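You operate a simulated robot arm through the tools that you are given. There is no shell and no other tool. Be economical: measure what you need, move in short steps, check, and stop when the job is done.

Carry out the task below with a simulated robot arm. There is one attempt and no reset: what you move stays moved.

JOB
Pack the brown roll and the apple in the yellow case and shut it.

Only the result counts: the job must be done as asked and must still hold three seconds after the hand-in. Knocking over, shifting, dropping, spilling or breaking anything else fails it.

ROBOT AND FRAMES
A 6-joint arm with a two-finger parallel gripper, fixed in place. Base frame: the origin is at the foot of the arm, x ahead of it, y to its left, z up. Lengths are in m, angles in rad, forces in N, time in s.
With the tool pointing down near the work surface it reaches from about 0.12 to 0.74 m from the base axis. Its first joint turns from -2.897 to 2.897 rad. Payload 3.91 kg.
The tool frame sits at the grasp point between the pads (the TCP): z along the fingers, y along the line on which they close. The tips reach 0.03 m beyond it. The gripper opens to 0.11 m. The fingers are 0.02 m wide and 0.01 m thick; the gripper's body (0.048 by 0.112 m) begins 0.055 m behind the TCP.
Orientation is told as [roll, pitch, yaw] about the base's x, y, z axes, in that order, counted from this pose: with the fingers straight down and closing along the base's y, the tool's x points along the base's -x, its y along +y and its z along -z.

CONTROLS
- The arm moves only by the tool servo_tool. Its argument "commands" is text: rows parted by semicolons, each of 7 numbers parted by spaces: the shift along the tool's x, y, z in mm, then the turn, a rotation vector about the tool's x, y, z in rad, then the opening, from 0 (shut) to 1 (fully open). In form: x y z wx wy wz claw; .... A call has 1 to 12 rows; each row shifts and turns the commanded pose from where the row before left it, along the tool's axes as they then stand. Rows are played at 5 a second. More than 0.05 m and 0.15 rad between two rows, or a gripper value outside its range, and nothing of the call is played. Where a pose cannot be reached the arm comes as near as it can. A force on the tool above 80 N (or 10 N above the force at the start of the call, whichever is more), or a blocked arm, ends the call early, and 0.2 s more pass. Each finger travels about 0.045 m/s and halts on what it meets, pressing with about 39 N; the grip force reading is that of the motor and also rises with nothing between the fingers. The clock runs only during rows and for 0.2 s after the last one: add rows that do not move to give the fingers time. The reply holds the time, the measured pose of the TCP, the force on the tool along the base axes, the opening and the grip force, in the units named above and with some noise.
- Cameras (640 x 400 px; columns grow to the right, rows downward): "scene" is fixed at [0.0499, 0.4982, 1.6829]; the picture's right is [-0.61, -0.80, 0.00], its down [-0.65, 0.50, -0.58] and it looks along [0.46, -0.35, -0.82] (base axes); focal length 313 px, centre (320, 200). "wrist" rides on the gripper at [-0.036, 0, -0.057] in the tool frame; the picture's right is [0.00, -1.00, 0.00], its down [0.97, 0.00, -0.24] and it looks along [0.24, 0.00, 0.97] (tool axes); focal length 218 px, centre (320, 200). There is no depth. A picture from a camera that has moved, and an enlarged one, comes with that camera's place and axes in the base frame and with its lens.
- capture(camera): a new picture of that camera. The clock stands still meanwhile.
- raise_lower(by): slides the trunk up (or, below 0, down) by that many m; the arm rides with it, the base frame stays. It gives what a move gives, with no picture.
- inspect(camera, box): a new picture of the part [left, top, right, bottom] of that camera's present view, enlarged. The clock stands still meanwhile.
- finish_job(): hands the job in; it is judged then, once.

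Go step by step. Nothing tells you positions but the pictures and the camera data: compare them with the known pose of the tool, close in by small moves and look again before you grip or let go. The budget is 120 turns and 84 pictures, counting those below and the enlarged ones. Unless the task says otherwise, let go and move clear before handing in, and close with one line.

The tools are called after "Request:" by a JSON object that holds its "op" and its "data". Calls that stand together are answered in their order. servo_tool: Moves the arm, as the interface text tells. Its arguments: {"type":"object","properties":{"commands":{"type":"string"}},"required":["commands"]} The other tools are called the same way: raise_lower (by) slides the trunk up or down; capture (camera) takes a picture; inspect (camera, box) takes an enlarged picture of a part of a camera's view; finish_job () hands the job in.

At the start:

```text
t: 0.0
tcp_pos: [0.272, 0.1792, 1.2995]
tcp_rot: [-0.002, 0.002, -0.002]
force: [0.1, 0.1, -0.1]
finger_gap: 0.11
grip_force: 0.1
trunk travel left (down, up): [-0.525, 0.065]
```

scene: 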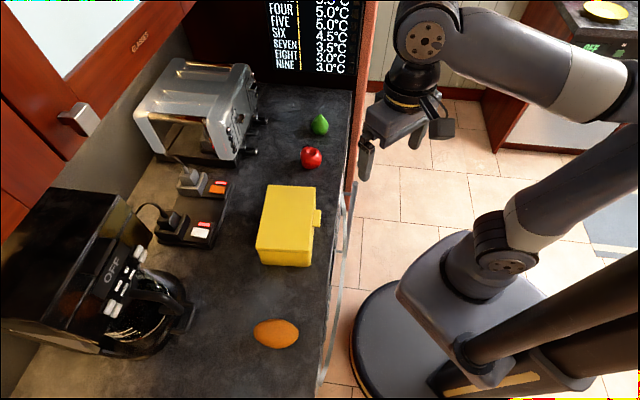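
wrist: 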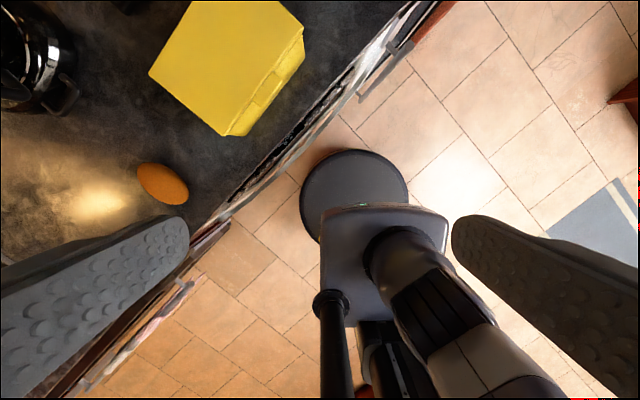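

The yellow case stands shut in the middle of the counter, with the roll on the near-left side and the apple beyond it. I'll look closer at the case and the items.

Request:
{"op": "inspect", "data": {"camera": "scene", "box": [230, 160, 350, 280]}}

Request:
{"op": "inspect", "data": {"camera": "scene", "box": [220, 90, 380, 190]}}

Request:
{"op": "inspect", "data": {"camera": "wrist", "box": [120, 0, 330, 220]}}

```text
3.33 times, centred on (290, 220) of scene
camera zoom: at [0.0499, 0.4982, 1.6829], right [-0.61, -0.8, 0.0], down [-0.65, 0.5, -0.58], along [0.46, -0.35, -0.82], focal length 1045 px, centre (420, 133)
```

zoom: 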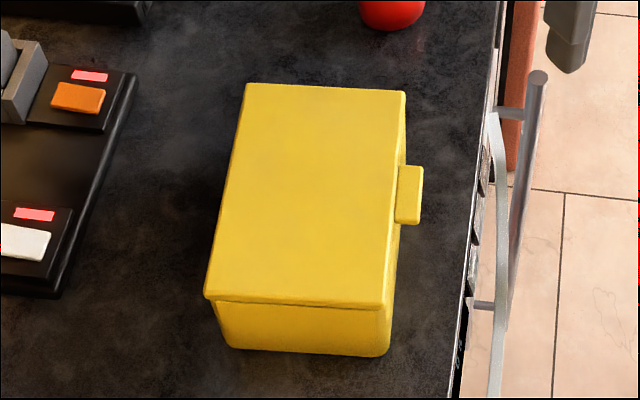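

```text
4.00 times, centred on (300, 140) of scene
camera zoom: at [0.0499, 0.4982, 1.6829], right [-0.61, -0.8, 0.0], down [-0.65, 0.5, -0.58], along [0.46, -0.35, -0.82], focal length 1254 px, centre (400, 440)
```

zoom: 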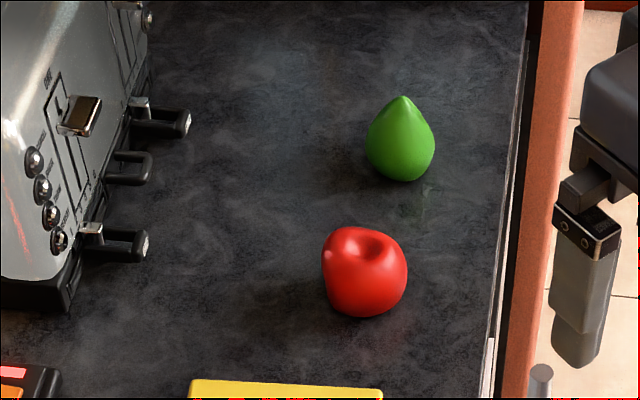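

```text
1.82 times, centred on (225, 110) of wrist
camera zoom: at [0.3073, 0.1787, 1.3562], right [0.0, -1.0, 0.0], down [-0.97, 0.0, 0.24], along [-0.24, 0.0, -0.97], focal length 397 px, centre (493, 364)
```

zoom: 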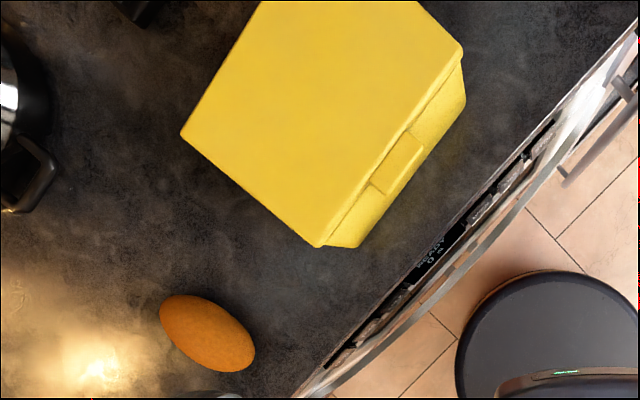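

The case is closed: lid corners at about (0.322,0.326), (0.463,0.200), (0.406,0.420), (0.547,0.294), top z≈1.015, with a tab on the robot-facing side and the hinge presumably on the wall side. I'll turn the gripper by +0.84 yaw so its closing line runs parallel to that edge, then look.

Request:
{"op": "servo_tool", "data": {"commands": "0 0 0 0 0 -0.14 1;0 0 0 0 0 -0.14 1;0 0 0 0 0 -0.14 1;0 0 0 0 0 -0.14 1;0 0 0 0 0 -0.14 1;0 0 0 0 0 -0.14 1;0 0 0 0 0 0 1"}}

Request:
{"op": "capture", "data": {"camera": "wrist"}}

```text
t: 1.6
tcp_pos: [0.271, 0.1783, 1.2993]
tcp_rot: [0.0, 0.0, 0.842]
force: [-0.3, -0.7, 0.3]
finger_gap: 0.1098
grip_force: 0.1
trunk travel left (down, up): [-0.525, 0.065]
```

```text
78 pictures are left
camera wrist: at [0.2954, 0.2056, 1.3566], right [0.75, -0.67, 0.0], down [-0.65, -0.72, 0.24], along [-0.16, -0.18, -0.97], focal length 218 px, centre (320, 200)
```

wrist: 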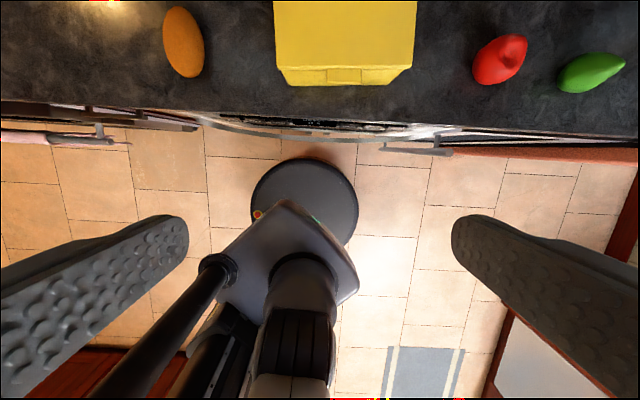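

Request:
{"op": "inspect", "data": {"camera": "wrist", "box": [260, 0, 430, 110]}}

Request:
{"op": "inspect", "data": {"camera": "scene", "box": [280, 190, 340, 240]}}

Request:
{"op": "servo_tool", "data": {"commands": "0 0 0 0 -0.14 0 1;0 0 0 0 -0.14 0 1;0 0 0 0 -0.14 0 1;0 0 0 0 -0.14 0 1;0 0 0 0 -0.14 0 1;0 0 0 0 -0.14 0 1;0 0 0 0 0 0 1"}}

Request:
{"op": "capture", "data": {"camera": "wrist"}}

```text
3.64 times, centred on (345, 55) of wrist
camera zoom: at [0.2954, 0.2056, 1.3566], right [0.75, -0.67, 0.0], down [-0.65, -0.72, 0.24], along [-0.16, -0.18, -0.97], focal length 794 px, centre (229, 727)
```

zoom: 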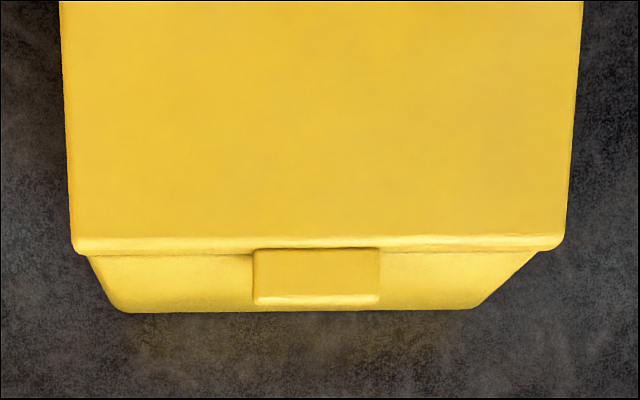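

```text
8.00 times, centred on (310, 215) of scene
camera zoom: at [0.0499, 0.4982, 1.6829], right [-0.61, -0.8, 0.0], down [-0.65, 0.5, -0.58], along [0.46, -0.35, -0.82], focal length 2507 px, centre (400, 80)
```

zoom: 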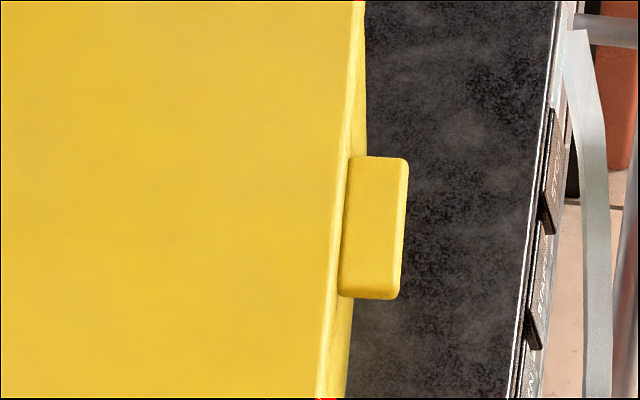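

```text
t: 3.2
tcp_pos: [0.2711, 0.1784, 1.3]
tcp_rot: [0.0, -0.84, 0.84]
force: [-1.5, 0.2, 0.5]
finger_gap: 0.1099
grip_force: 0.1
trunk travel left (down, up): [-0.525, 0.065]
```

```text
75 pictures are left
camera wrist: at [0.2588, 0.1649, 1.3641], right [0.74, -0.67, 0.0], down [-0.55, -0.61, -0.56], along [0.38, 0.42, -0.83], focal length 218 px, centre (320, 200)
```

wrist: 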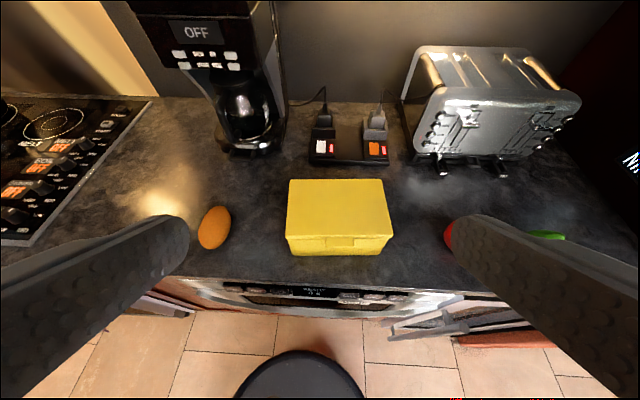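

The view is square to the case; the tab is about 0.05 m wide and stands out about 2 cm at z≈1.0. I'll tilt the tool further towards horizontal and move it to a standoff in front of the tab.

Request:
{"op": "servo_tool", "data": {"commands": "0 0 0 0 -0.14 0 1;0 0 0 0 -0.14 0 1;0 0 0 0 -0.14 0 1;40 -6 10 0 0 0 1;40 -6 10 0 0 0 1;40 -6 10 0 0 0 1;0 0 0 0 0 0 1"}}

Request:
{"op": "capture", "data": {"camera": "wrist"}}

Request:
{"op": "capture", "data": {"camera": "scene"}}

```text
t: 4.3
tcp_pos: [0.2526, 0.2157, 1.2308]
tcp_rot: [0.128, -1.176, 0.904]
force: [1.0, -0.4, 0.0]
finger_gap: 0.1101
grip_force: 0.1
trunk travel left (down, up): [-0.525, 0.065]
stopped in row 5: the arm was blocked; the commanded pose is now the measured one
```

```text
74 pictures are left
camera wrist: at [0.2339, 0.1803, 1.2842], right [0.85, -0.52, -0.05], down [-0.34, -0.49, -0.8], along [0.4, 0.7, -0.59], focal length 218 px, centre (320, 200)
```

wrist: 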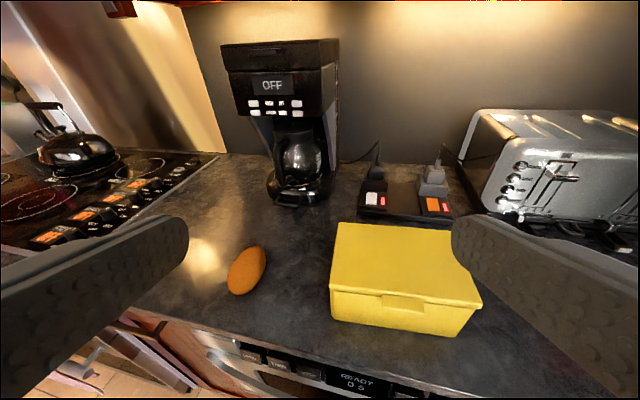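

```text
73 pictures are left
```

scene: 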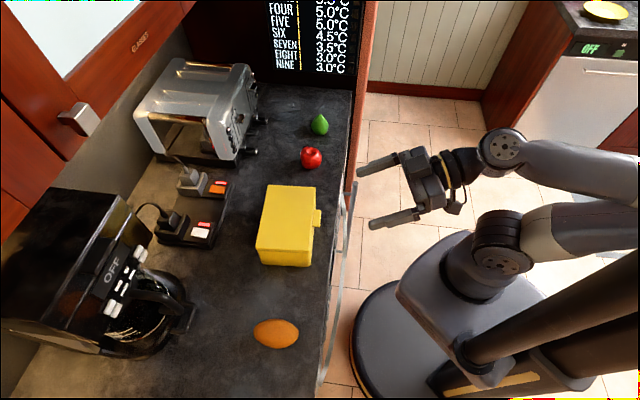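

The arm was blocked folding low over its own shoulder, so I'll go back up, restore the orientation, and use the trunk for the descent instead.

Request:
{"op": "servo_tool", "data": {"commands": "-35 0 -5 0.09 -0.013 0.012 1;-30 0 -5 0.09 -0.013 0.012 1;0 -25 7 0 0 0 1;0 -25 7 0 0 0 1;0 -25 7 0 0 0 1;0 0 0 0 0 0 1"}}

```text
t: 5.7
tcp_pos: [0.3275, 0.1907, 1.2934]
tcp_rot: [0.002, -1.208, 0.839]
force: [0.3, -0.2, -0.6]
finger_gap: 0.11
grip_force: 0.0
trunk travel left (down, up): [-0.525, 0.065]
```

Request:
{"op": "raise_lower", "data": {"by": -0.15}}

Request:
{"op": "capture", "data": {"camera": "scene"}}

```text
t: 7.4
tcp_pos: [0.3389, 0.1939, 1.1223]
tcp_rot: [0.079, -1.151, 0.767]
force: [1.3, 0.1, -0.1]
finger_gap: 0.11
grip_force: 0.2
trunk travel left (down, up): [-0.375, 0.215]
```

```text
72 pictures are left
```

scene: 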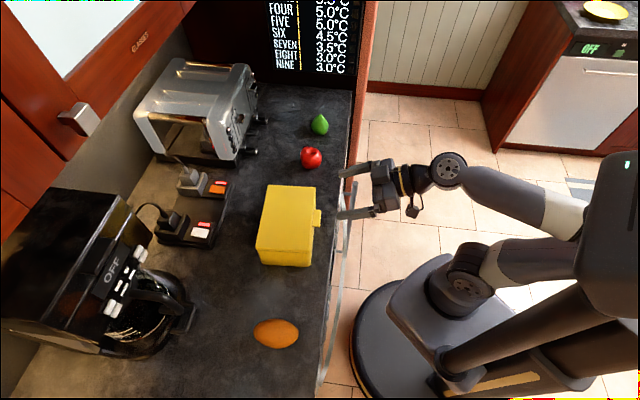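

Request:
{"op": "servo_tool", "data": {"commands": "0 0 0 0 0 0 1;0 0 0 0 0 0 1"}}

```text
t: 8.0
tcp_pos: [0.3402, 0.194, 1.1213]
tcp_rot: [0.081, -1.151, 0.769]
force: [0.0, 0.1, 0.1]
finger_gap: 0.1102
grip_force: 0.0
trunk travel left (down, up): [-0.375, 0.215]
```

Request:
{"op": "raise_lower", "data": {"by": -0.085}}

Request:
{"op": "capture", "data": {"camera": "wrist"}}

Request:
{"op": "capture", "data": {"camera": "scene"}}

```text
t: 9.2
tcp_pos: [0.3375, 0.1944, 1.0093]
tcp_rot: [0.179, -1.045, 0.68]
force: [-0.6, 0.0, -0.3]
finger_gap: 0.1101
grip_force: 0.1
trunk travel left (down, up): [-0.29, 0.3]
```

```text
71 pictures are left
camera wrist: at [0.3207, 0.166, 1.0679], right [0.74, -0.67, -0.09], down [-0.51, -0.47, -0.72], along [0.44, 0.58, -0.69], focal length 218 px, centre (320, 200)
```

wrist: 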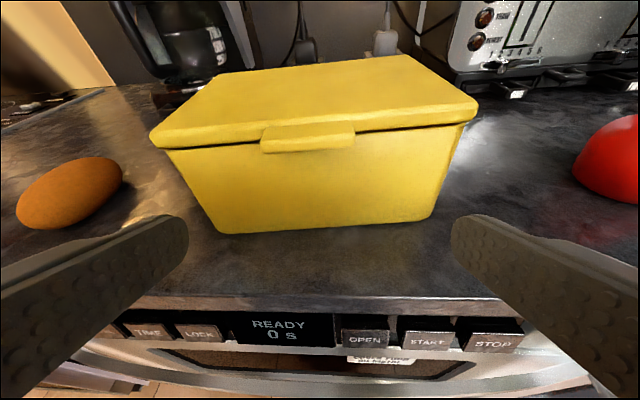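

```text
70 pictures are left
```

scene: 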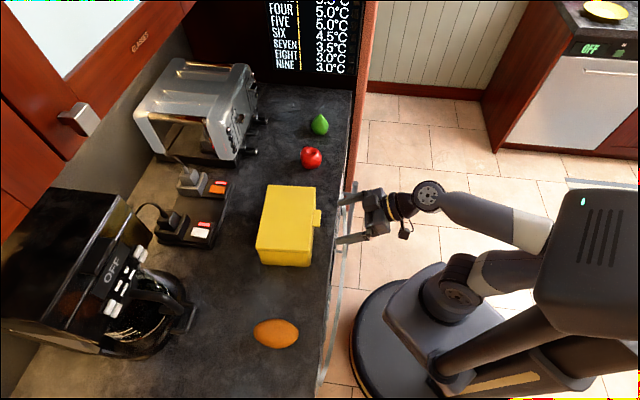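

Now I'm right in front of the tab, which is about 1 cm thick at z≈1.01. I'll correct the small orientation drift first.

Request:
{"op": "servo_tool", "data": {"commands": "0 0 0 0.036 -0.0995 -0.081 1;-15 3 4 0 0 0 1;0 0 0 0 0 0 1"}}

```text
t: 9.7
tcp_pos: [0.3461, 0.1899, 0.9868]
tcp_rot: [0.048, -1.106, 0.773]
force: [-0.2, 0.1, -0.3]
finger_gap: 0.1102
grip_force: 0.1
trunk travel left (down, up): [-0.29, 0.3]
stopped in row 2: the arm was blocked; the commanded pose is now the measured one
```

Request:
{"op": "servo_tool", "data": {"commands": "-36 0 -16 0 0 0 1;-36 0 -16 0 0 0 1;-36 0 -16 0 0 0 1;0 0 0 0 0 0 1;0 0 0 0 0 0 1"}}

```text
t: 10.5
tcp_pos: [0.3242, 0.1798, 0.967]
tcp_rot: [0.219, -0.845, 0.616]
force: [-0.4, 0.7, -1.5]
finger_gap: 0.1097
grip_force: 0.1
trunk travel left (down, up): [-0.29, 0.3]
stopped in row 3: the arm was blocked; the commanded pose is now the measured one
```

Request:
{"op": "capture", "data": {"camera": "scene"}}

Request:
{"op": "capture", "data": {"camera": "wrist"}}

```text
69 pictures are left
```

scene: 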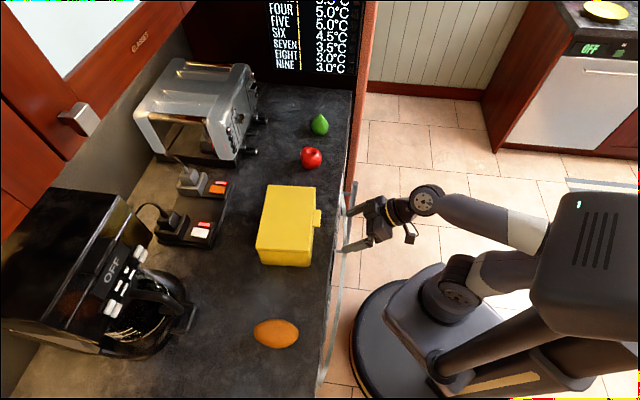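

```text
68 pictures are left
camera wrist: at [0.3167, 0.1594, 1.0305], right [0.7, -0.7, -0.15], down [-0.64, -0.52, -0.57], along [0.32, 0.49, -0.81], focal length 218 px, centre (320, 200)
```

wrist: 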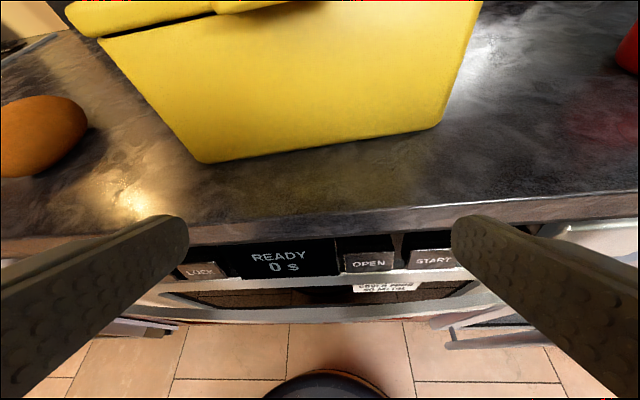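

The elbow is over-folded, since a nearly level tool brings the wrist too close to the shoulder. I'll move up and forward to unfold it, then lower the trunk so the wrist sits well above the shoulder.

Request:
{"op": "servo_tool", "data": {"commands": "-30 6 -26 0 0.05 0 1;-30 6 -26 0 0.05 0 1;-30 6 -26 0 0.05 0 1;-30 6 -26 0 0 0 1;0 0 0 0 0 0 1"}}

```text
t: 11.0
tcp_pos: [0.2946, 0.1661, 0.9447]
tcp_rot: [0.27, -0.607, 0.589]
force: [-0.2, -0.3, 0.0]
finger_gap: 0.11
grip_force: 0.1
trunk travel left (down, up): [-0.29, 0.3]
stopped in row 2: the arm was blocked; the commanded pose is now the measured one
```

The arm is fighting its own fold, so a level approach isn't practical. I'll raise the trunk back and instead grip the tab with a downward-pointing tool, letting the tab pivot between the pads.

Request:
{"op": "raise_lower", "data": {"by": 0.235}}

Request:
{"op": "capture", "data": {"camera": "scene"}}

```text
t: 13.5
tcp_pos: [0.301, 0.1681, 1.1835]
tcp_rot: [0.253, -0.649, 0.596]
force: [-0.7, 0.2, -0.7]
finger_gap: 0.1101
grip_force: 0.1
trunk travel left (down, up): [-0.525, 0.065]
```

```text
67 pictures are left
```

scene: 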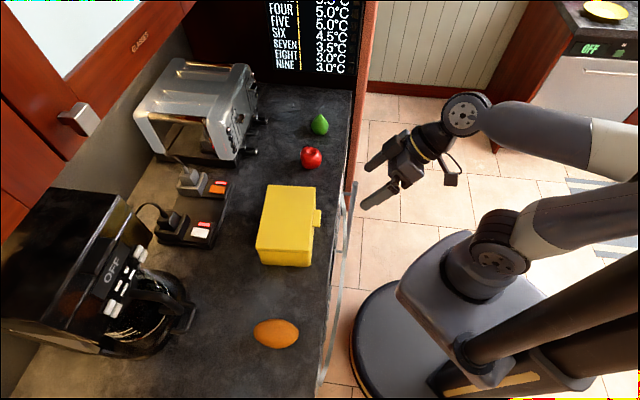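

Request:
{"op": "servo_tool", "data": {"commands": "0 0 0 0.045 0.124 -0.058 1;0 0 0 0.045 0.124 -0.058 1;0 0 0 0.045 0.124 -0.058 1;0 0 0 0 0 0 1;0 0 0 0 0 0 1"}}

```text
t: 14.7
tcp_pos: [0.3011, 0.1692, 1.1854]
tcp_rot: [0.003, -0.301, 0.841]
force: [-0.2, -0.1, 0.4]
finger_gap: 0.1101
grip_force: 0.1
trunk travel left (down, up): [-0.525, 0.065]
```

Request:
{"op": "servo_tool", "data": {"commands": "-20 -2 39 0 0 0 1;-20 -2 39 0 0 0 1;-19 -3 39 0 0 0 1;0 0 0 0 0 0 1;0 0 0 0 0 0 1"}}

Request:
{"op": "capture", "data": {"camera": "wrist"}}

Request:
{"op": "inspect", "data": {"camera": "scene", "box": [240, 150, 400, 260]}}

```text
t: 15.9
tcp_pos: [0.3663, 0.2321, 1.0917]
tcp_rot: [0.003, -0.3, 0.842]
force: [-0.3, -0.2, 0.1]
finger_gap: 0.1101
grip_force: 0.2
trunk travel left (down, up): [-0.525, 0.065]
```

```text
66 pictures are left
camera wrist: at [0.3784, 0.2444, 1.1556], right [0.75, -0.67, 0.0], down [-0.66, -0.75, -0.06], along [0.04, 0.05, -1.0], focal length 218 px, centre (320, 200)
```

wrist: 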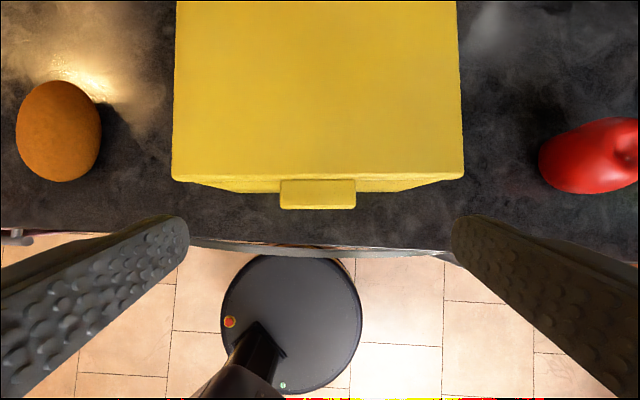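

```text
3.64 times, centred on (320, 205) of scene
camera zoom: at [0.0499, 0.4982, 1.6829], right [-0.61, -0.8, 0.0], down [-0.65, 0.5, -0.58], along [0.46, -0.35, -0.82], focal length 1140 px, centre (320, 182)
```

zoom: 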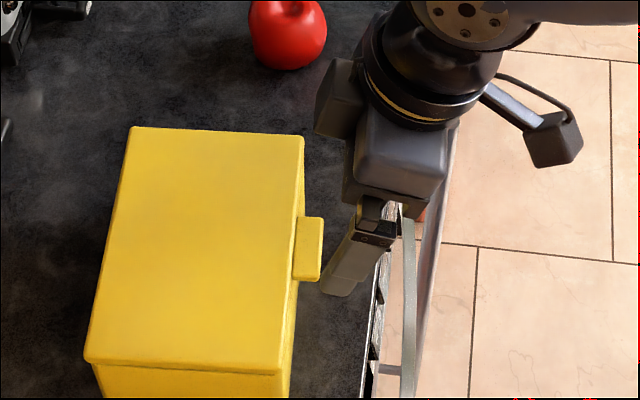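

The tab sits centred between the fingers, at inward distance .438–.458 and z≈1.01. I'll go down along the tool axis with the tips just straddling the tab, then check.

Request:
{"op": "servo_tool", "data": {"commands": "0 0 30 0 0 0 1;0 0 31 0 0 0 1;0 0 0 0 0 0 1;0 0 0 0 0 0 1"}}

Request:
{"op": "capture", "data": {"camera": "wrist"}}

Request:
{"op": "inspect", "data": {"camera": "scene", "box": [260, 180, 360, 250]}}

```text
t: 16.9
tcp_pos: [0.38, 0.245, 1.0341]
tcp_rot: [0.003, -0.299, 0.84]
force: [0.9, 0.7, 0.0]
finger_gap: 0.1103
grip_force: 0.0
trunk travel left (down, up): [-0.525, 0.065]
```

```text
64 pictures are left
camera wrist: at [0.3919, 0.2569, 1.0978], right [0.75, -0.67, 0.0], down [-0.66, -0.74, -0.06], along [0.04, 0.05, -1.0], focal length 218 px, centre (320, 200)
```

wrist: 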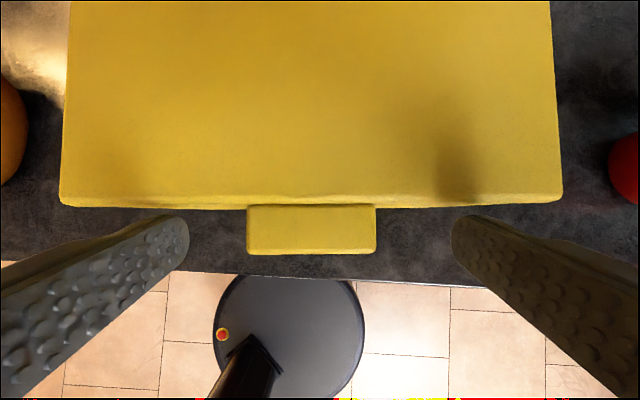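

```text
5.71 times, centred on (310, 215) of scene
camera zoom: at [0.0499, 0.4982, 1.6829], right [-0.61, -0.8, 0.0], down [-0.65, 0.5, -0.58], along [0.46, -0.35, -0.82], focal length 1791 px, centre (377, 114)
```

zoom: 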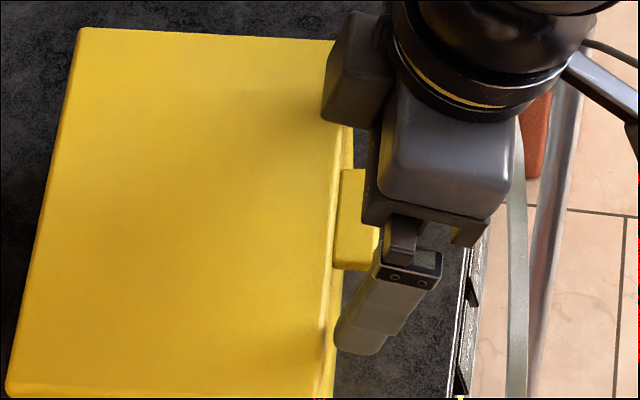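

Request:
{"op": "servo_tool", "data": {"commands": "0 0 0 0 0 0 0.5;0 0 0 0 0 0 0.2;0 0 0 0 0 0 0;0 0 0 0 0 0 0;0 0 0 0 0 0 0;0 0 0 0 0 0 0"}}

Request:
{"op": "capture", "data": {"camera": "wrist"}}

```text
t: 18.3
tcp_pos: [0.3804, 0.245, 1.035]
tcp_rot: [0.002, -0.3, 0.844]
force: [-0.5, 0.7, -0.4]
finger_gap: 0.0494
grip_force: 39.1
trunk travel left (down, up): [-0.525, 0.065]
```

```text
62 pictures are left
camera wrist: at [0.3919, 0.257, 1.0979], right [0.75, -0.67, 0.0], down [-0.66, -0.75, -0.06], along [0.04, 0.04, -1.0], focal length 218 px, centre (320, 200)
```

wrist: 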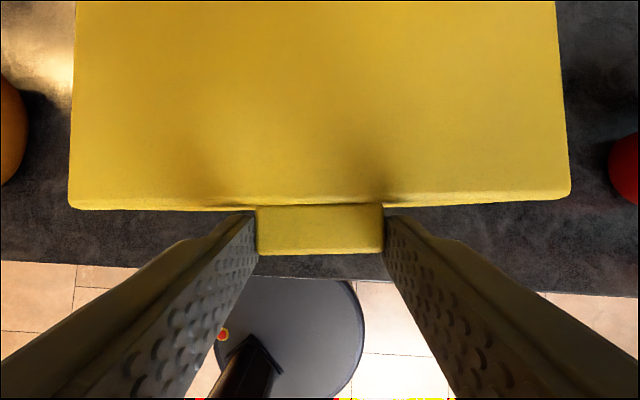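

Tab gripped (gap 0.049). I'll lift gently along the start of the hinge arc.

Request:
{"op": "servo_tool", "data": {"commands": "-3 0 -8 0 0 0 0;-3 0 -8 0 0 0 0;-4 0 -7.4 0 0 0 0;-4 0 -7.4 0 0 0 0;0 0 0 0 0 0 0"}}

Request:
{"op": "inspect", "data": {"camera": "scene", "box": [220, 150, 380, 280]}}

Request:
{"op": "capture", "data": {"camera": "wrist"}}

```text
t: 19.5
tcp_pos: [0.3824, 0.2487, 1.0656]
tcp_rot: [0.004, -0.299, 0.841]
force: [0.3, -1.0, -0.5]
finger_gap: 0.0493
grip_force: 38.7
trunk travel left (down, up): [-0.525, 0.065]
```

```text
3.08 times, centred on (300, 215) of scene
camera zoom: at [0.0499, 0.4982, 1.6829], right [-0.61, -0.8, 0.0], down [-0.65, 0.5, -0.58], along [0.46, -0.35, -0.82], focal length 964 px, centre (382, 154)
```

zoom: 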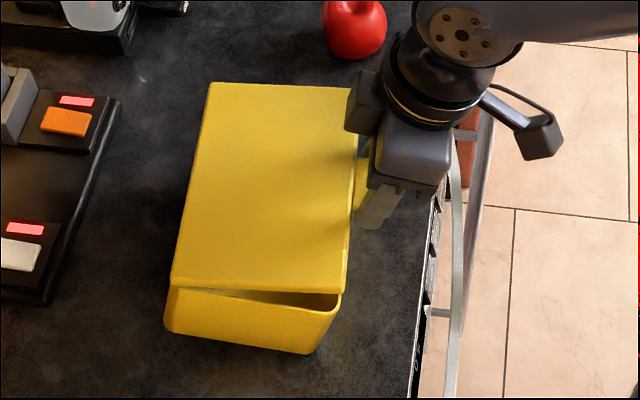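

```text
60 pictures are left
camera wrist: at [0.3943, 0.2606, 1.1304], right [0.75, -0.67, 0.0], down [-0.66, -0.74, -0.06], along [0.04, 0.04, -1.0], focal length 218 px, centre (320, 200)
```

wrist: 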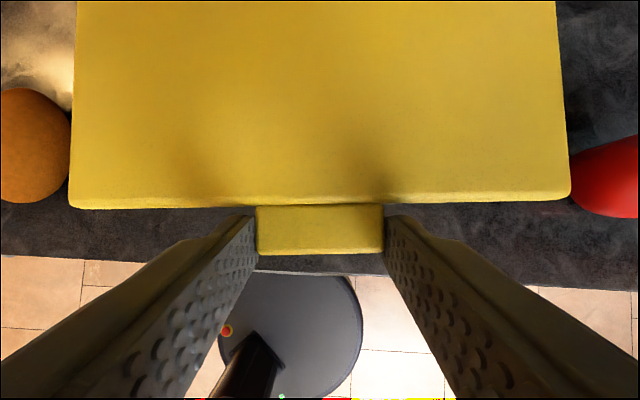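

The wrist view shows the lid stayed level while the body swung under it: the grip is stiff in torsion, so I must rotate the tool with the lid. I'll set it back down and re-grip from a more tilted pose.

Request:
{"op": "servo_tool", "data": {"commands": "4 0 7.4 0 0 0 0;4 0 7.4 0 0 0 0;3 0 8 0 0 0 0;3 0 8 0 0 0 0;0 0 0 0 0 0 0;0 0 0 0 0 0 0.6;0 0 0 0 0 0 1;0 0 0 0 0 0 1;0 0 0 0 0 0 1"}}

Request:
{"op": "inspect", "data": {"camera": "scene", "box": [230, 160, 350, 280]}}

Request:
{"op": "capture", "data": {"camera": "wrist"}}

```text
t: 21.5
tcp_pos: [0.3785, 0.2464, 1.033]
tcp_rot: [0.004, -0.3, 0.841]
force: [0.2, -1.0, -0.6]
finger_gap: 0.11
grip_force: 0.2
trunk travel left (down, up): [-0.525, 0.065]
```

```text
3.33 times, centred on (290, 220) of scene
camera zoom: at [0.0499, 0.4982, 1.6829], right [-0.61, -0.8, 0.0], down [-0.65, 0.5, -0.58], along [0.46, -0.35, -0.82], focal length 1045 px, centre (420, 133)
```

zoom: 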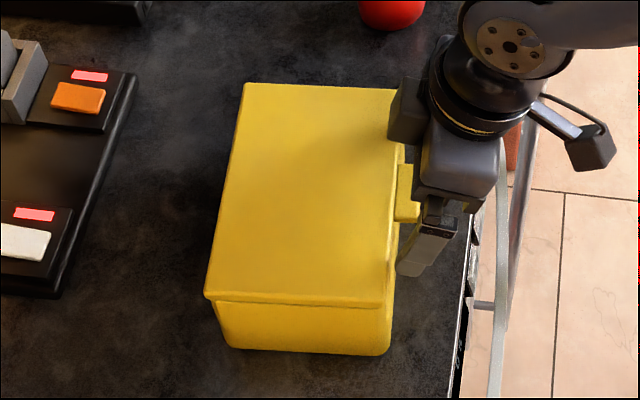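

```text
58 pictures are left
camera wrist: at [0.3905, 0.2582, 1.0968], right [0.75, -0.67, 0.0], down [-0.66, -0.74, -0.06], along [0.04, 0.04, -1.0], focal length 218 px, centre (320, 200)
```

wrist: 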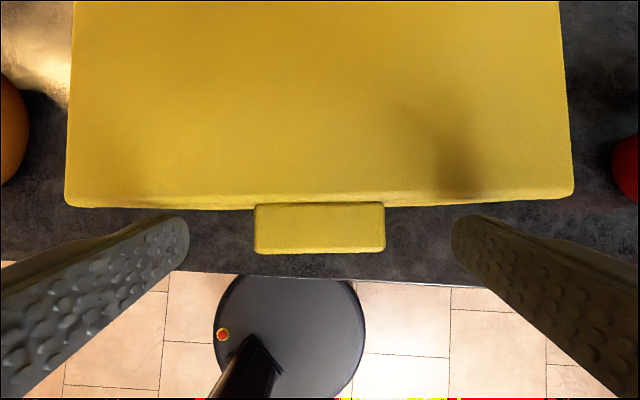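

The case settled back exactly in place. I'll back up, tilt the tool to about 0.86, then lower with the trunk.

Request:
{"op": "servo_tool", "data": {"commands": "0 0 -40 0 0 0 1;0 0 -40 0 0 0 1;-13 0 -43 0 0 0 1;-13 0 -43 0 0 0 1;-13 0 -43 0 0 0 1;0 0 0 0 -0.14 0 1;0 0 0 0 -0.14 0 1;0 0 0 0 -0.14 0 1;0 0 0 0 -0.14 0 1;0 0 0 0 0 0 1;0 0 0 0 0 0 1"}}

Request:
{"op": "raise_lower", "data": {"by": -0.15}}

Request:
{"op": "servo_tool", "data": {"commands": "0 0 0 0 0 0 1"}}

```text
t: 23.9
tcp_pos: [0.3625, 0.2272, 1.2429]
tcp_rot: [0.002, -0.861, 0.839]
force: [0.1, -0.3, 0.6]
finger_gap: 0.1101
grip_force: 0.1
trunk travel left (down, up): [-0.525, 0.065]
```

```text
t: 25.6
tcp_pos: [0.3627, 0.2278, 1.0934]
tcp_rot: [0.003, -0.86, 0.84]
force: [0.3, 0.1, 0.2]
finger_gap: 0.1099
grip_force: 0.0
trunk travel left (down, up): [-0.375, 0.215]
```

```text
t: 26.0
tcp_pos: [0.3625, 0.2276, 1.0934]
tcp_rot: [0.005, -0.861, 0.839]
force: [0.2, 0.3, -0.5]
finger_gap: 0.1097
grip_force: 0.1
trunk travel left (down, up): [-0.375, 0.215]
```

Request:
{"op": "servo_tool", "data": {"commands": "0 0 -20 0 -0.14 0 1;27 0 0 0 0 0 1;26 0 20 0 0 0 1;0 0 0 0 0 0 1;0 0 0 0 0 0 1"}}

Request:
{"op": "capture", "data": {"camera": "wrist"}}

```text
t: 27.2
tcp_pos: [0.3457, 0.2069, 1.051]
tcp_rot: [0.006, -1.001, 0.839]
force: [1.0, 0.1, -0.4]
finger_gap: 0.11
grip_force: 0.1
trunk travel left (down, up): [-0.375, 0.215]
```

```text
57 pictures are left
camera wrist: at [0.3261, 0.1844, 1.1117], right [0.75, -0.67, 0.0], down [-0.48, -0.54, -0.69], along [0.46, 0.51, -0.73], focal length 218 px, centre (320, 200)
```

wrist: 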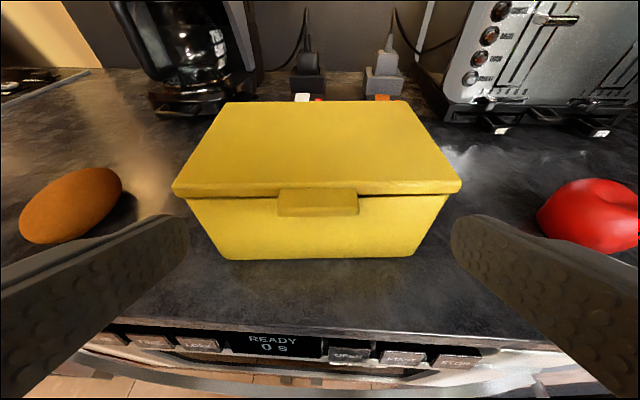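

Request:
{"op": "servo_tool", "data": {"commands": "1 1 25 0 0 0 1;1 0 23.5 0 0 0 1;0 0 0 0 0 0 1;0 0 0 0 0 0 1"}}

Request:
{"op": "capture", "data": {"camera": "wrist"}}

Request:
{"op": "inspect", "data": {"camera": "scene", "box": [260, 180, 360, 250]}}

```text
t: 28.2
tcp_pos: [0.3708, 0.2357, 1.0218]
tcp_rot: [0.005, -0.999, 0.839]
force: [0.5, 0.1, -0.1]
finger_gap: 0.1099
grip_force: 0.0
trunk travel left (down, up): [-0.375, 0.215]
```

```text
56 pictures are left
camera wrist: at [0.3528, 0.2143, 1.0826], right [0.75, -0.67, 0.0], down [-0.48, -0.54, -0.69], along [0.46, 0.51, -0.73], focal length 218 px, centre (320, 200)
```

wrist: 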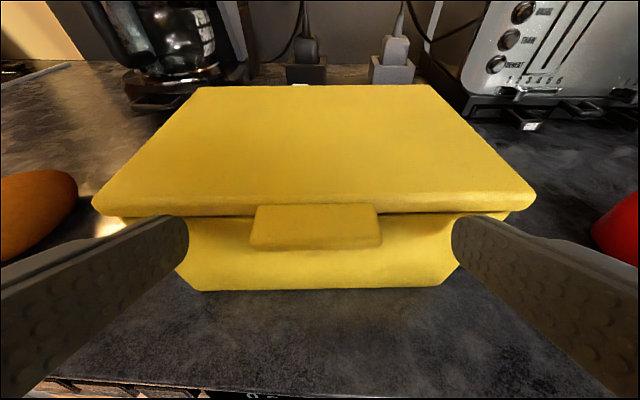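

```text
5.71 times, centred on (310, 215) of scene
camera zoom: at [0.0499, 0.4982, 1.6829], right [-0.61, -0.8, 0.0], down [-0.65, 0.5, -0.58], along [0.46, -0.35, -0.82], focal length 1791 px, centre (377, 114)
```

zoom: 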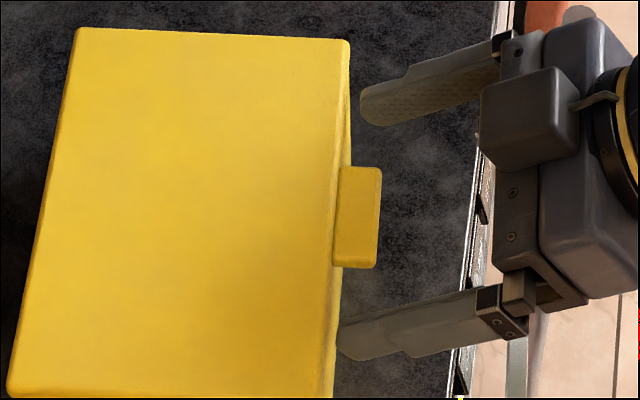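

Request:
{"op": "servo_tool", "data": {"commands": "0 0 0 0 0 0 0.5;0 0 0 0 0 0 0.2;0 0 0 0 0 0 0;0 0 0 0 0 0 0;0 0 0 0 0 0 0;-14.5 0 -6.4 0 0.1 0 0;-14.5 0 -6.4 0 0.1 0 0;-14.5 0 -6.4 0 0.1 0 0;0 0 0 0 0 0 0"}}

Request:
{"op": "inspect", "data": {"camera": "scene", "box": [220, 150, 380, 280]}}

Request:
{"op": "capture", "data": {"camera": "wrist"}}

```text
t: 30.2
tcp_pos: [0.3787, 0.2471, 1.0695]
tcp_rot: [0.001, -0.7, 0.842]
force: [0.5, 0.1, 2.7]
finger_gap: 0.0494
grip_force: 39.2
trunk travel left (down, up): [-0.375, 0.215]
```

```text
3.08 times, centred on (300, 215) of scene
camera zoom: at [0.0499, 0.4982, 1.6829], right [-0.61, -0.8, 0.0], down [-0.65, 0.5, -0.58], along [0.46, -0.35, -0.82], focal length 964 px, centre (382, 154)
```

zoom: 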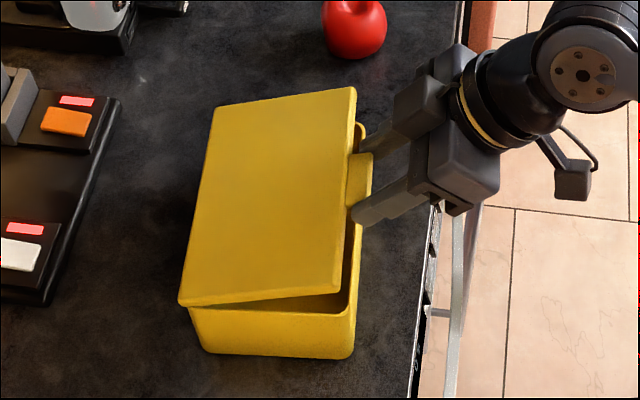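

```text
53 pictures are left
camera wrist: at [0.3725, 0.2386, 1.1358], right [0.75, -0.67, 0.0], down [-0.6, -0.67, -0.44], along [0.29, 0.33, -0.9], focal length 218 px, centre (320, 200)
```

wrist: 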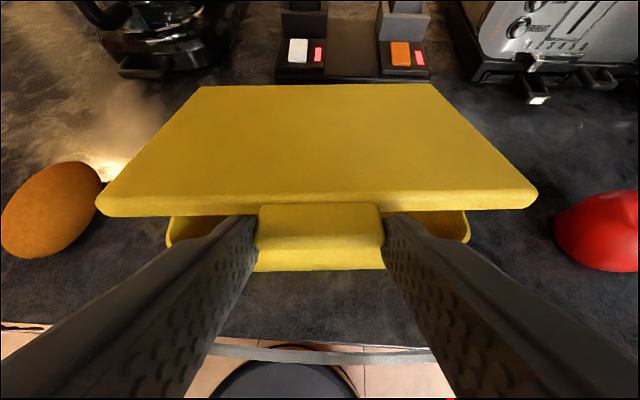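

That works: the lid opens by rotating with the tool and the body stays put. I'll continue the arc.

Request:
{"op": "servo_tool", "data": {"commands": "-14.5 0 -6.4 0 0.1 0 0;-14.5 0 -6.4 0 0.1 0 0;-14.5 0 -6.4 0 0.1 0 0;-14.5 0 -6.4 0 0.1 0 0;-14.5 0 -6.4 0 0.1 0 0;0 0 0 0 0 0 0"}}

Request:
{"op": "capture", "data": {"camera": "scene"}}

```text
t: 31.6
tcp_pos: [0.4101, 0.2828, 1.1317]
tcp_rot: [0.003, -0.201, 0.841]
force: [-3.2, 2.4, 8.9]
finger_gap: 0.0498
grip_force: 39.4
trunk travel left (down, up): [-0.375, 0.215]
```

```text
52 pictures are left
```

scene: 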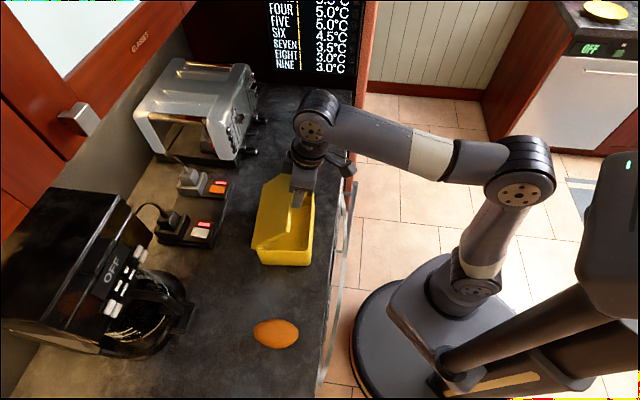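

Request:
{"op": "inspect", "data": {"camera": "scene", "box": [220, 150, 380, 280]}}

Request:
{"op": "capture", "data": {"camera": "wrist"}}

```text
3.08 times, centred on (300, 215) of scene
camera zoom: at [0.0499, 0.4982, 1.6829], right [-0.61, -0.8, 0.0], down [-0.65, 0.5, -0.58], along [0.46, -0.35, -0.82], focal length 964 px, centre (382, 154)
```

zoom: 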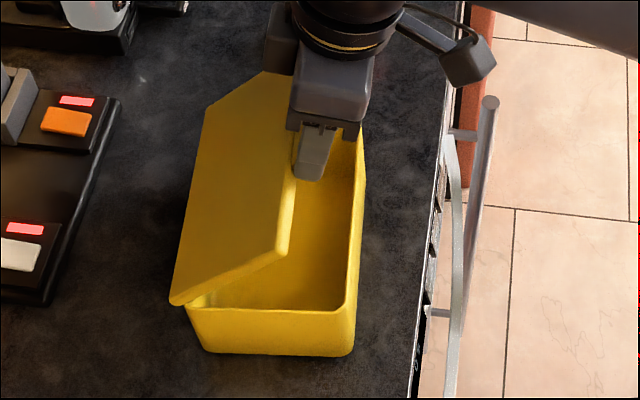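

```text
50 pictures are left
camera wrist: at [0.4265, 0.2999, 1.1942], right [0.75, -0.67, 0.0], down [-0.66, -0.75, 0.04], along [-0.03, -0.03, -1.0], focal length 218 px, centre (320, 200)
```

wrist: 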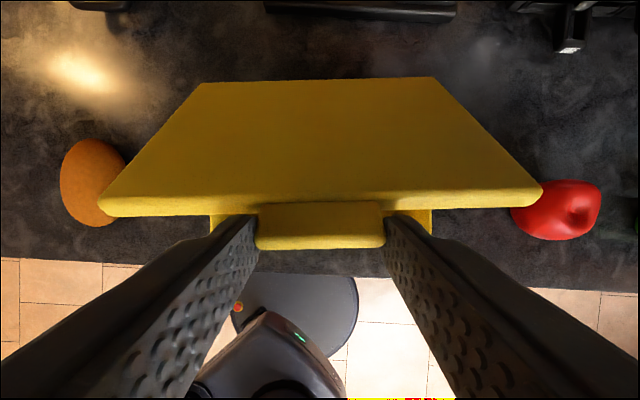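

Request:
{"op": "servo_tool", "data": {"commands": "-14.5 0 -6.4 0 0.1 0 0;-14.5 0 -6.4 0 0.1 0 0;-14.5 0 -6.4 0 0.1 0 0;0 0 0 0 0 0 0"}}

Request:
{"op": "inspect", "data": {"camera": "scene", "box": [220, 150, 380, 280]}}

```text
t: 32.6
tcp_pos: [0.43, 0.3052, 1.1357]
tcp_rot: [0.003, 0.098, 0.841]
force: [2.2, -0.9, 8.6]
finger_gap: 0.0491
grip_force: 39.0
out of reach, approached as far as the arm can: row 3
trunk travel left (down, up): [-0.375, 0.215]
```

```text
3.08 times, centred on (300, 215) of scene
camera zoom: at [0.0499, 0.4982, 1.6829], right [-0.61, -0.8, 0.0], down [-0.65, 0.5, -0.58], along [0.46, -0.35, -0.82], focal length 964 px, centre (382, 154)
```

zoom: 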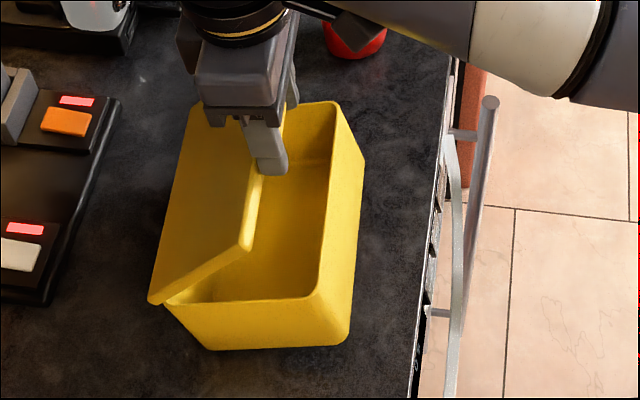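

The lid is about 60° open, but the arm's wrist range ran out and the body got nudged a little. I'll ease the grip to see whether a lighter hold is possible so the tab can pivot in the pads.

Request:
{"op": "servo_tool", "data": {"commands": "0 0 0 0 0 0 0.44;0 0 0 0 0 0 0.445"}}

Request:
{"op": "inspect", "data": {"camera": "scene", "box": [220, 150, 380, 280]}}

```text
t: 33.2
tcp_pos: [0.4311, 0.3077, 1.1359]
tcp_rot: [0.001, 0.098, 0.843]
force: [-1.8, 0.1, 0.3]
finger_gap: 0.0501
grip_force: 1.4
trunk travel left (down, up): [-0.375, 0.215]
```

```text
3.08 times, centred on (300, 215) of scene
camera zoom: at [0.0499, 0.4982, 1.6829], right [-0.61, -0.8, 0.0], down [-0.65, 0.5, -0.58], along [0.46, -0.35, -0.82], focal length 964 px, centre (382, 154)
```

zoom: 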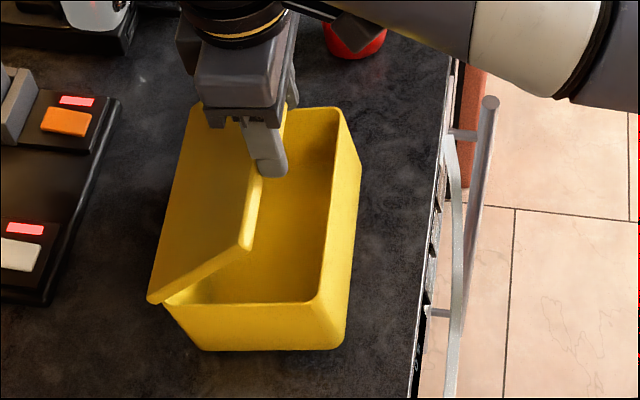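

The light hold (1.4 N) keeps the lid at about 50–55° and the body settled level. Now I'll carry the tab along its arc by translation only.

Request:
{"op": "servo_tool", "data": {"commands": "-9 0 -7.7 0 0 0 0.443;-9 0 -7.7 0 0 0 0.443;-10 0 -6 0 0 0 0.443;-10 0 -6 0 0 0 0.443;0 0 0 0 0 0 0.443"}}

Request:
{"op": "inspect", "data": {"camera": "scene", "box": [220, 150, 380, 280]}}

```text
t: 34.4
tcp_pos: [0.4418, 0.3235, 1.1247]
tcp_rot: [0.002, 0.094, 0.843]
force: [1.2, -1.3, -0.2]
finger_gap: 0.05
grip_force: 4.6
out of reach, approached as far as the arm can: row 1, 2, 3, 4
trunk travel left (down, up): [-0.375, 0.215]
```

```text
3.08 times, centred on (300, 215) of scene
camera zoom: at [0.0499, 0.4982, 1.6829], right [-0.61, -0.8, 0.0], down [-0.65, 0.5, -0.58], along [0.46, -0.35, -0.82], focal length 964 px, centre (382, 154)
```

zoom: 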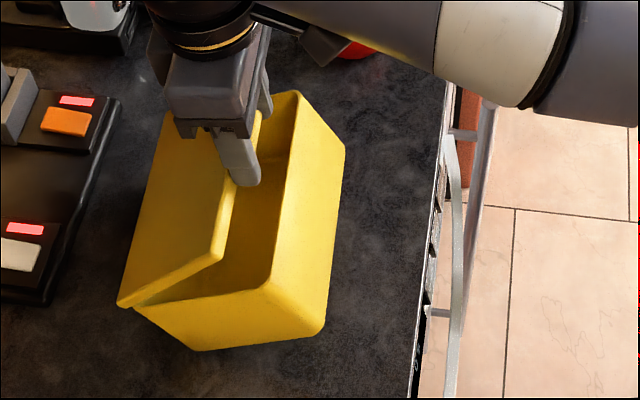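

The arm can't rise any further at this trunk height, so the box got pushed and tipped back a little. I'll back out at once so it settles level, then use the trunk for height.

Request:
{"op": "servo_tool", "data": {"commands": "10 0 4 0 0 0 0.446;10 0 4 0 0 0 0.446;6 0 2 0 0 0 0.446"}}

Request:
{"op": "inspect", "data": {"camera": "scene", "box": [220, 150, 380, 280]}}

```text
t: 35.2
tcp_pos: [0.4244, 0.3033, 1.1174]
tcp_rot: [0.003, 0.099, 0.842]
force: [-0.8, 0.0, 0.4]
finger_gap: 0.0501
grip_force: 9.0
trunk travel left (down, up): [-0.375, 0.215]
```

```text
3.08 times, centred on (300, 215) of scene
camera zoom: at [0.0499, 0.4982, 1.6829], right [-0.61, -0.8, 0.0], down [-0.65, 0.5, -0.58], along [0.46, -0.35, -0.82], focal length 964 px, centre (382, 154)
```

zoom: 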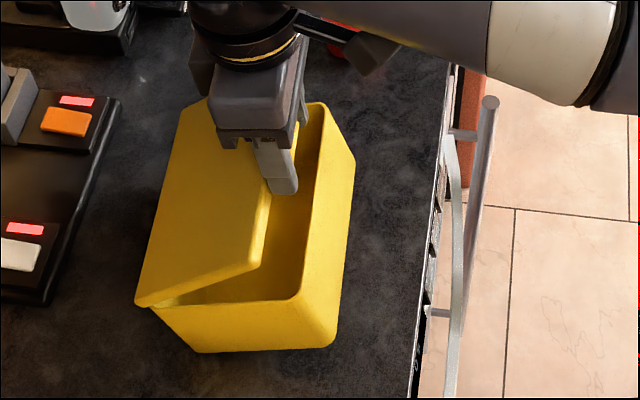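

Request:
{"op": "servo_tool", "data": {"commands": "0 0 0 0 0 0 0.455;0 0 0 0 0 0 0.452"}}

Request:
{"op": "raise_lower", "data": {"by": 0.02}}

Request:
{"op": "inspect", "data": {"camera": "scene", "box": [220, 150, 380, 280]}}

```text
t: 35.8
tcp_pos: [0.4241, 0.3038, 1.1193]
tcp_rot: [0.003, 0.099, 0.843]
force: [-1.1, -0.5, 0.9]
finger_gap: 0.0501
grip_force: 0.4
trunk travel left (down, up): [-0.375, 0.215]
```

```text
t: 36.5
tcp_pos: [0.4238, 0.3034, 1.1396]
tcp_rot: [0.002, 0.1, 0.844]
force: [0.3, -0.9, 0.9]
finger_gap: 0.05
grip_force: 0.1
trunk travel left (down, up): [-0.395, 0.195]
```

```text
3.08 times, centred on (300, 215) of scene
camera zoom: at [0.0499, 0.4982, 1.6829], right [-0.61, -0.8, 0.0], down [-0.65, 0.5, -0.58], along [0.46, -0.35, -0.82], focal length 964 px, centre (382, 154)
```

zoom: 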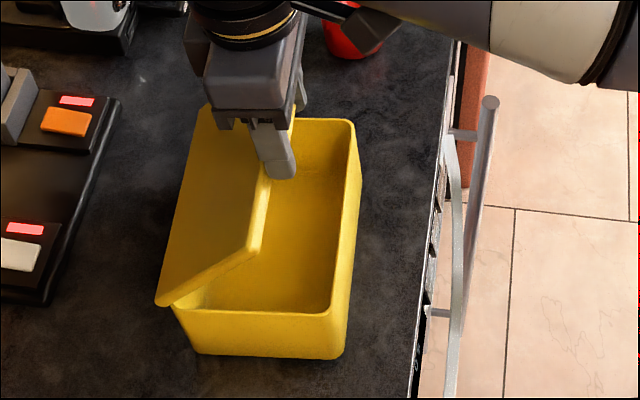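

The box is level again and the tab pivots freely in the light grip. I'll tilt the tool inward about the fingertips, which eases the wrist and gives headroom.

Request:
{"op": "servo_tool", "data": {"commands": "3.9 0 0.3 0 -0.13 0 0.452;3.9 0 0.3 0 -0.13 0 0.452;3.9 0 0.3 0 -0.13 0 0.452;3.9 0 0.3 0 -0.13 0 0.452;0 0 0 0 0 0 0.452"}}

Request:
{"op": "inspect", "data": {"camera": "scene", "box": [220, 150, 380, 280]}}

```text
t: 37.7
tcp_pos: [0.4124, 0.2936, 1.1367]
tcp_rot: [0.005, -0.421, 0.841]
force: [-0.3, 0.3, 0.3]
finger_gap: 0.0502
grip_force: 0.0
trunk travel left (down, up): [-0.395, 0.195]
```

```text
3.08 times, centred on (300, 215) of scene
camera zoom: at [0.0499, 0.4982, 1.6829], right [-0.61, -0.8, 0.0], down [-0.65, 0.5, -0.58], along [0.46, -0.35, -0.82], focal length 964 px, centre (382, 154)
```

zoom: 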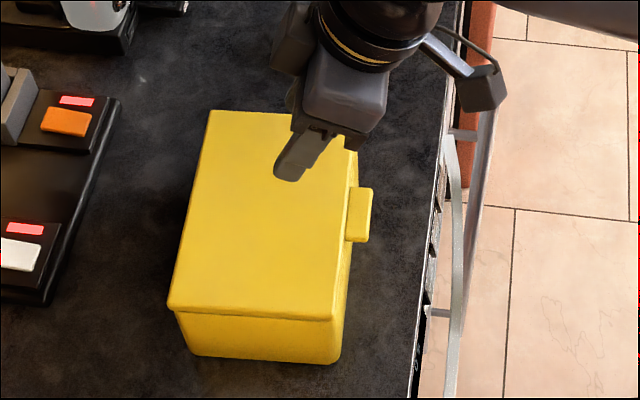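

The lid slipped from the too-light grip and fell shut, with the case only about 1 cm further in, level and unrotated. I'll re-approach and do it as a ratchet: rotate rigidly, ease, re-tilt, re-grip.

Request:
{"op": "servo_tool", "data": {"commands": "0 0 -40 0 0 0 1;41 -3 -18 0 0 0 1;41 0 -18 0 0 0 1;0 0 0 0 -0.145 0 1;0 0 0 0 -0.145 0 1;0 0 0 0 -0.145 0 1;0 0 0 0 -0.145 0 1;0 0 0 0 0 0 1"}}

Request:
{"op": "raise_lower", "data": {"by": -0.05}}

Request:
{"op": "capture", "data": {"camera": "wrist"}}

```text
t: 39.5
tcp_pos: [0.3449, 0.2105, 1.1721]
tcp_rot: [0.004, -1.002, 0.838]
force: [0.6, -0.2, 0.3]
finger_gap: 0.1099
grip_force: 0.1
trunk travel left (down, up): [-0.395, 0.195]
```

```text
t: 40.4
tcp_pos: [0.3454, 0.2122, 1.1237]
tcp_rot: [0.005, -0.999, 0.838]
force: [0.0, 0.3, -0.2]
finger_gap: 0.1101
grip_force: 0.1
trunk travel left (down, up): [-0.345, 0.245]
```

```text
43 pictures are left
camera wrist: at [0.3268, 0.19, 1.1825], right [0.75, -0.67, 0.0], down [-0.48, -0.54, -0.69], along [0.46, 0.51, -0.73], focal length 218 px, centre (320, 200)
```

wrist: 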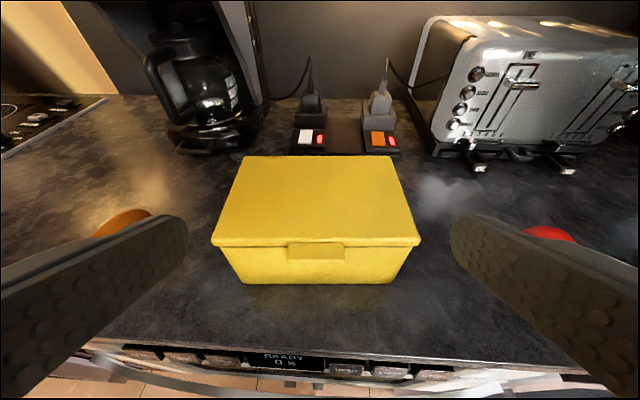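

Request:
{"op": "raise_lower", "data": {"by": 0.03}}

Request:
{"op": "servo_tool", "data": {"commands": "28.5 1 20.3 0 0 0 1;28.5 1 20.3 0 0 0 1;28.5 0 20.3 0 0 0 1;0 0 25 0 0 0 1;0 0 0 0 0 0 1;0 0 0 0 0 0 1"}}

Request:
{"op": "capture", "data": {"camera": "wrist"}}

```text
t: 41.2
tcp_pos: [0.3466, 0.2118, 1.1517]
tcp_rot: [0.005, -0.999, 0.839]
force: [0.0, 0.3, -0.5]
finger_gap: 0.1102
grip_force: 0.0
trunk travel left (down, up): [-0.375, 0.215]
```

```text
t: 42.6
tcp_pos: [0.3605, 0.232, 1.0341]
tcp_rot: [0.005, -1.001, 0.838]
force: [0.5, 0.4, -0.8]
finger_gap: 0.1102
grip_force: 0.1
trunk travel left (down, up): [-0.375, 0.215]
```

```text
42 pictures are left
camera wrist: at [0.3417, 0.2101, 1.0937], right [0.75, -0.67, 0.0], down [-0.48, -0.54, -0.69], along [0.46, 0.51, -0.73], focal length 218 px, centre (320, 200)
```

wrist: 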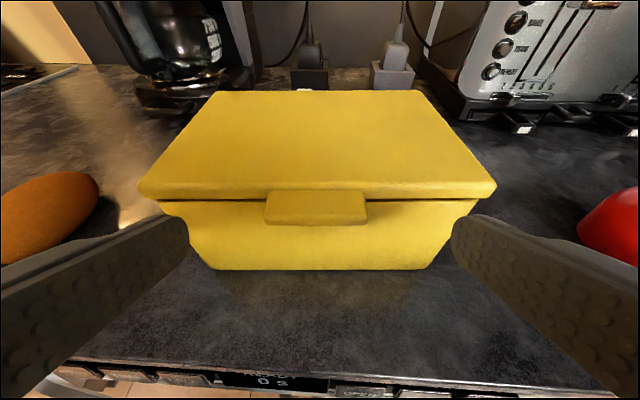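

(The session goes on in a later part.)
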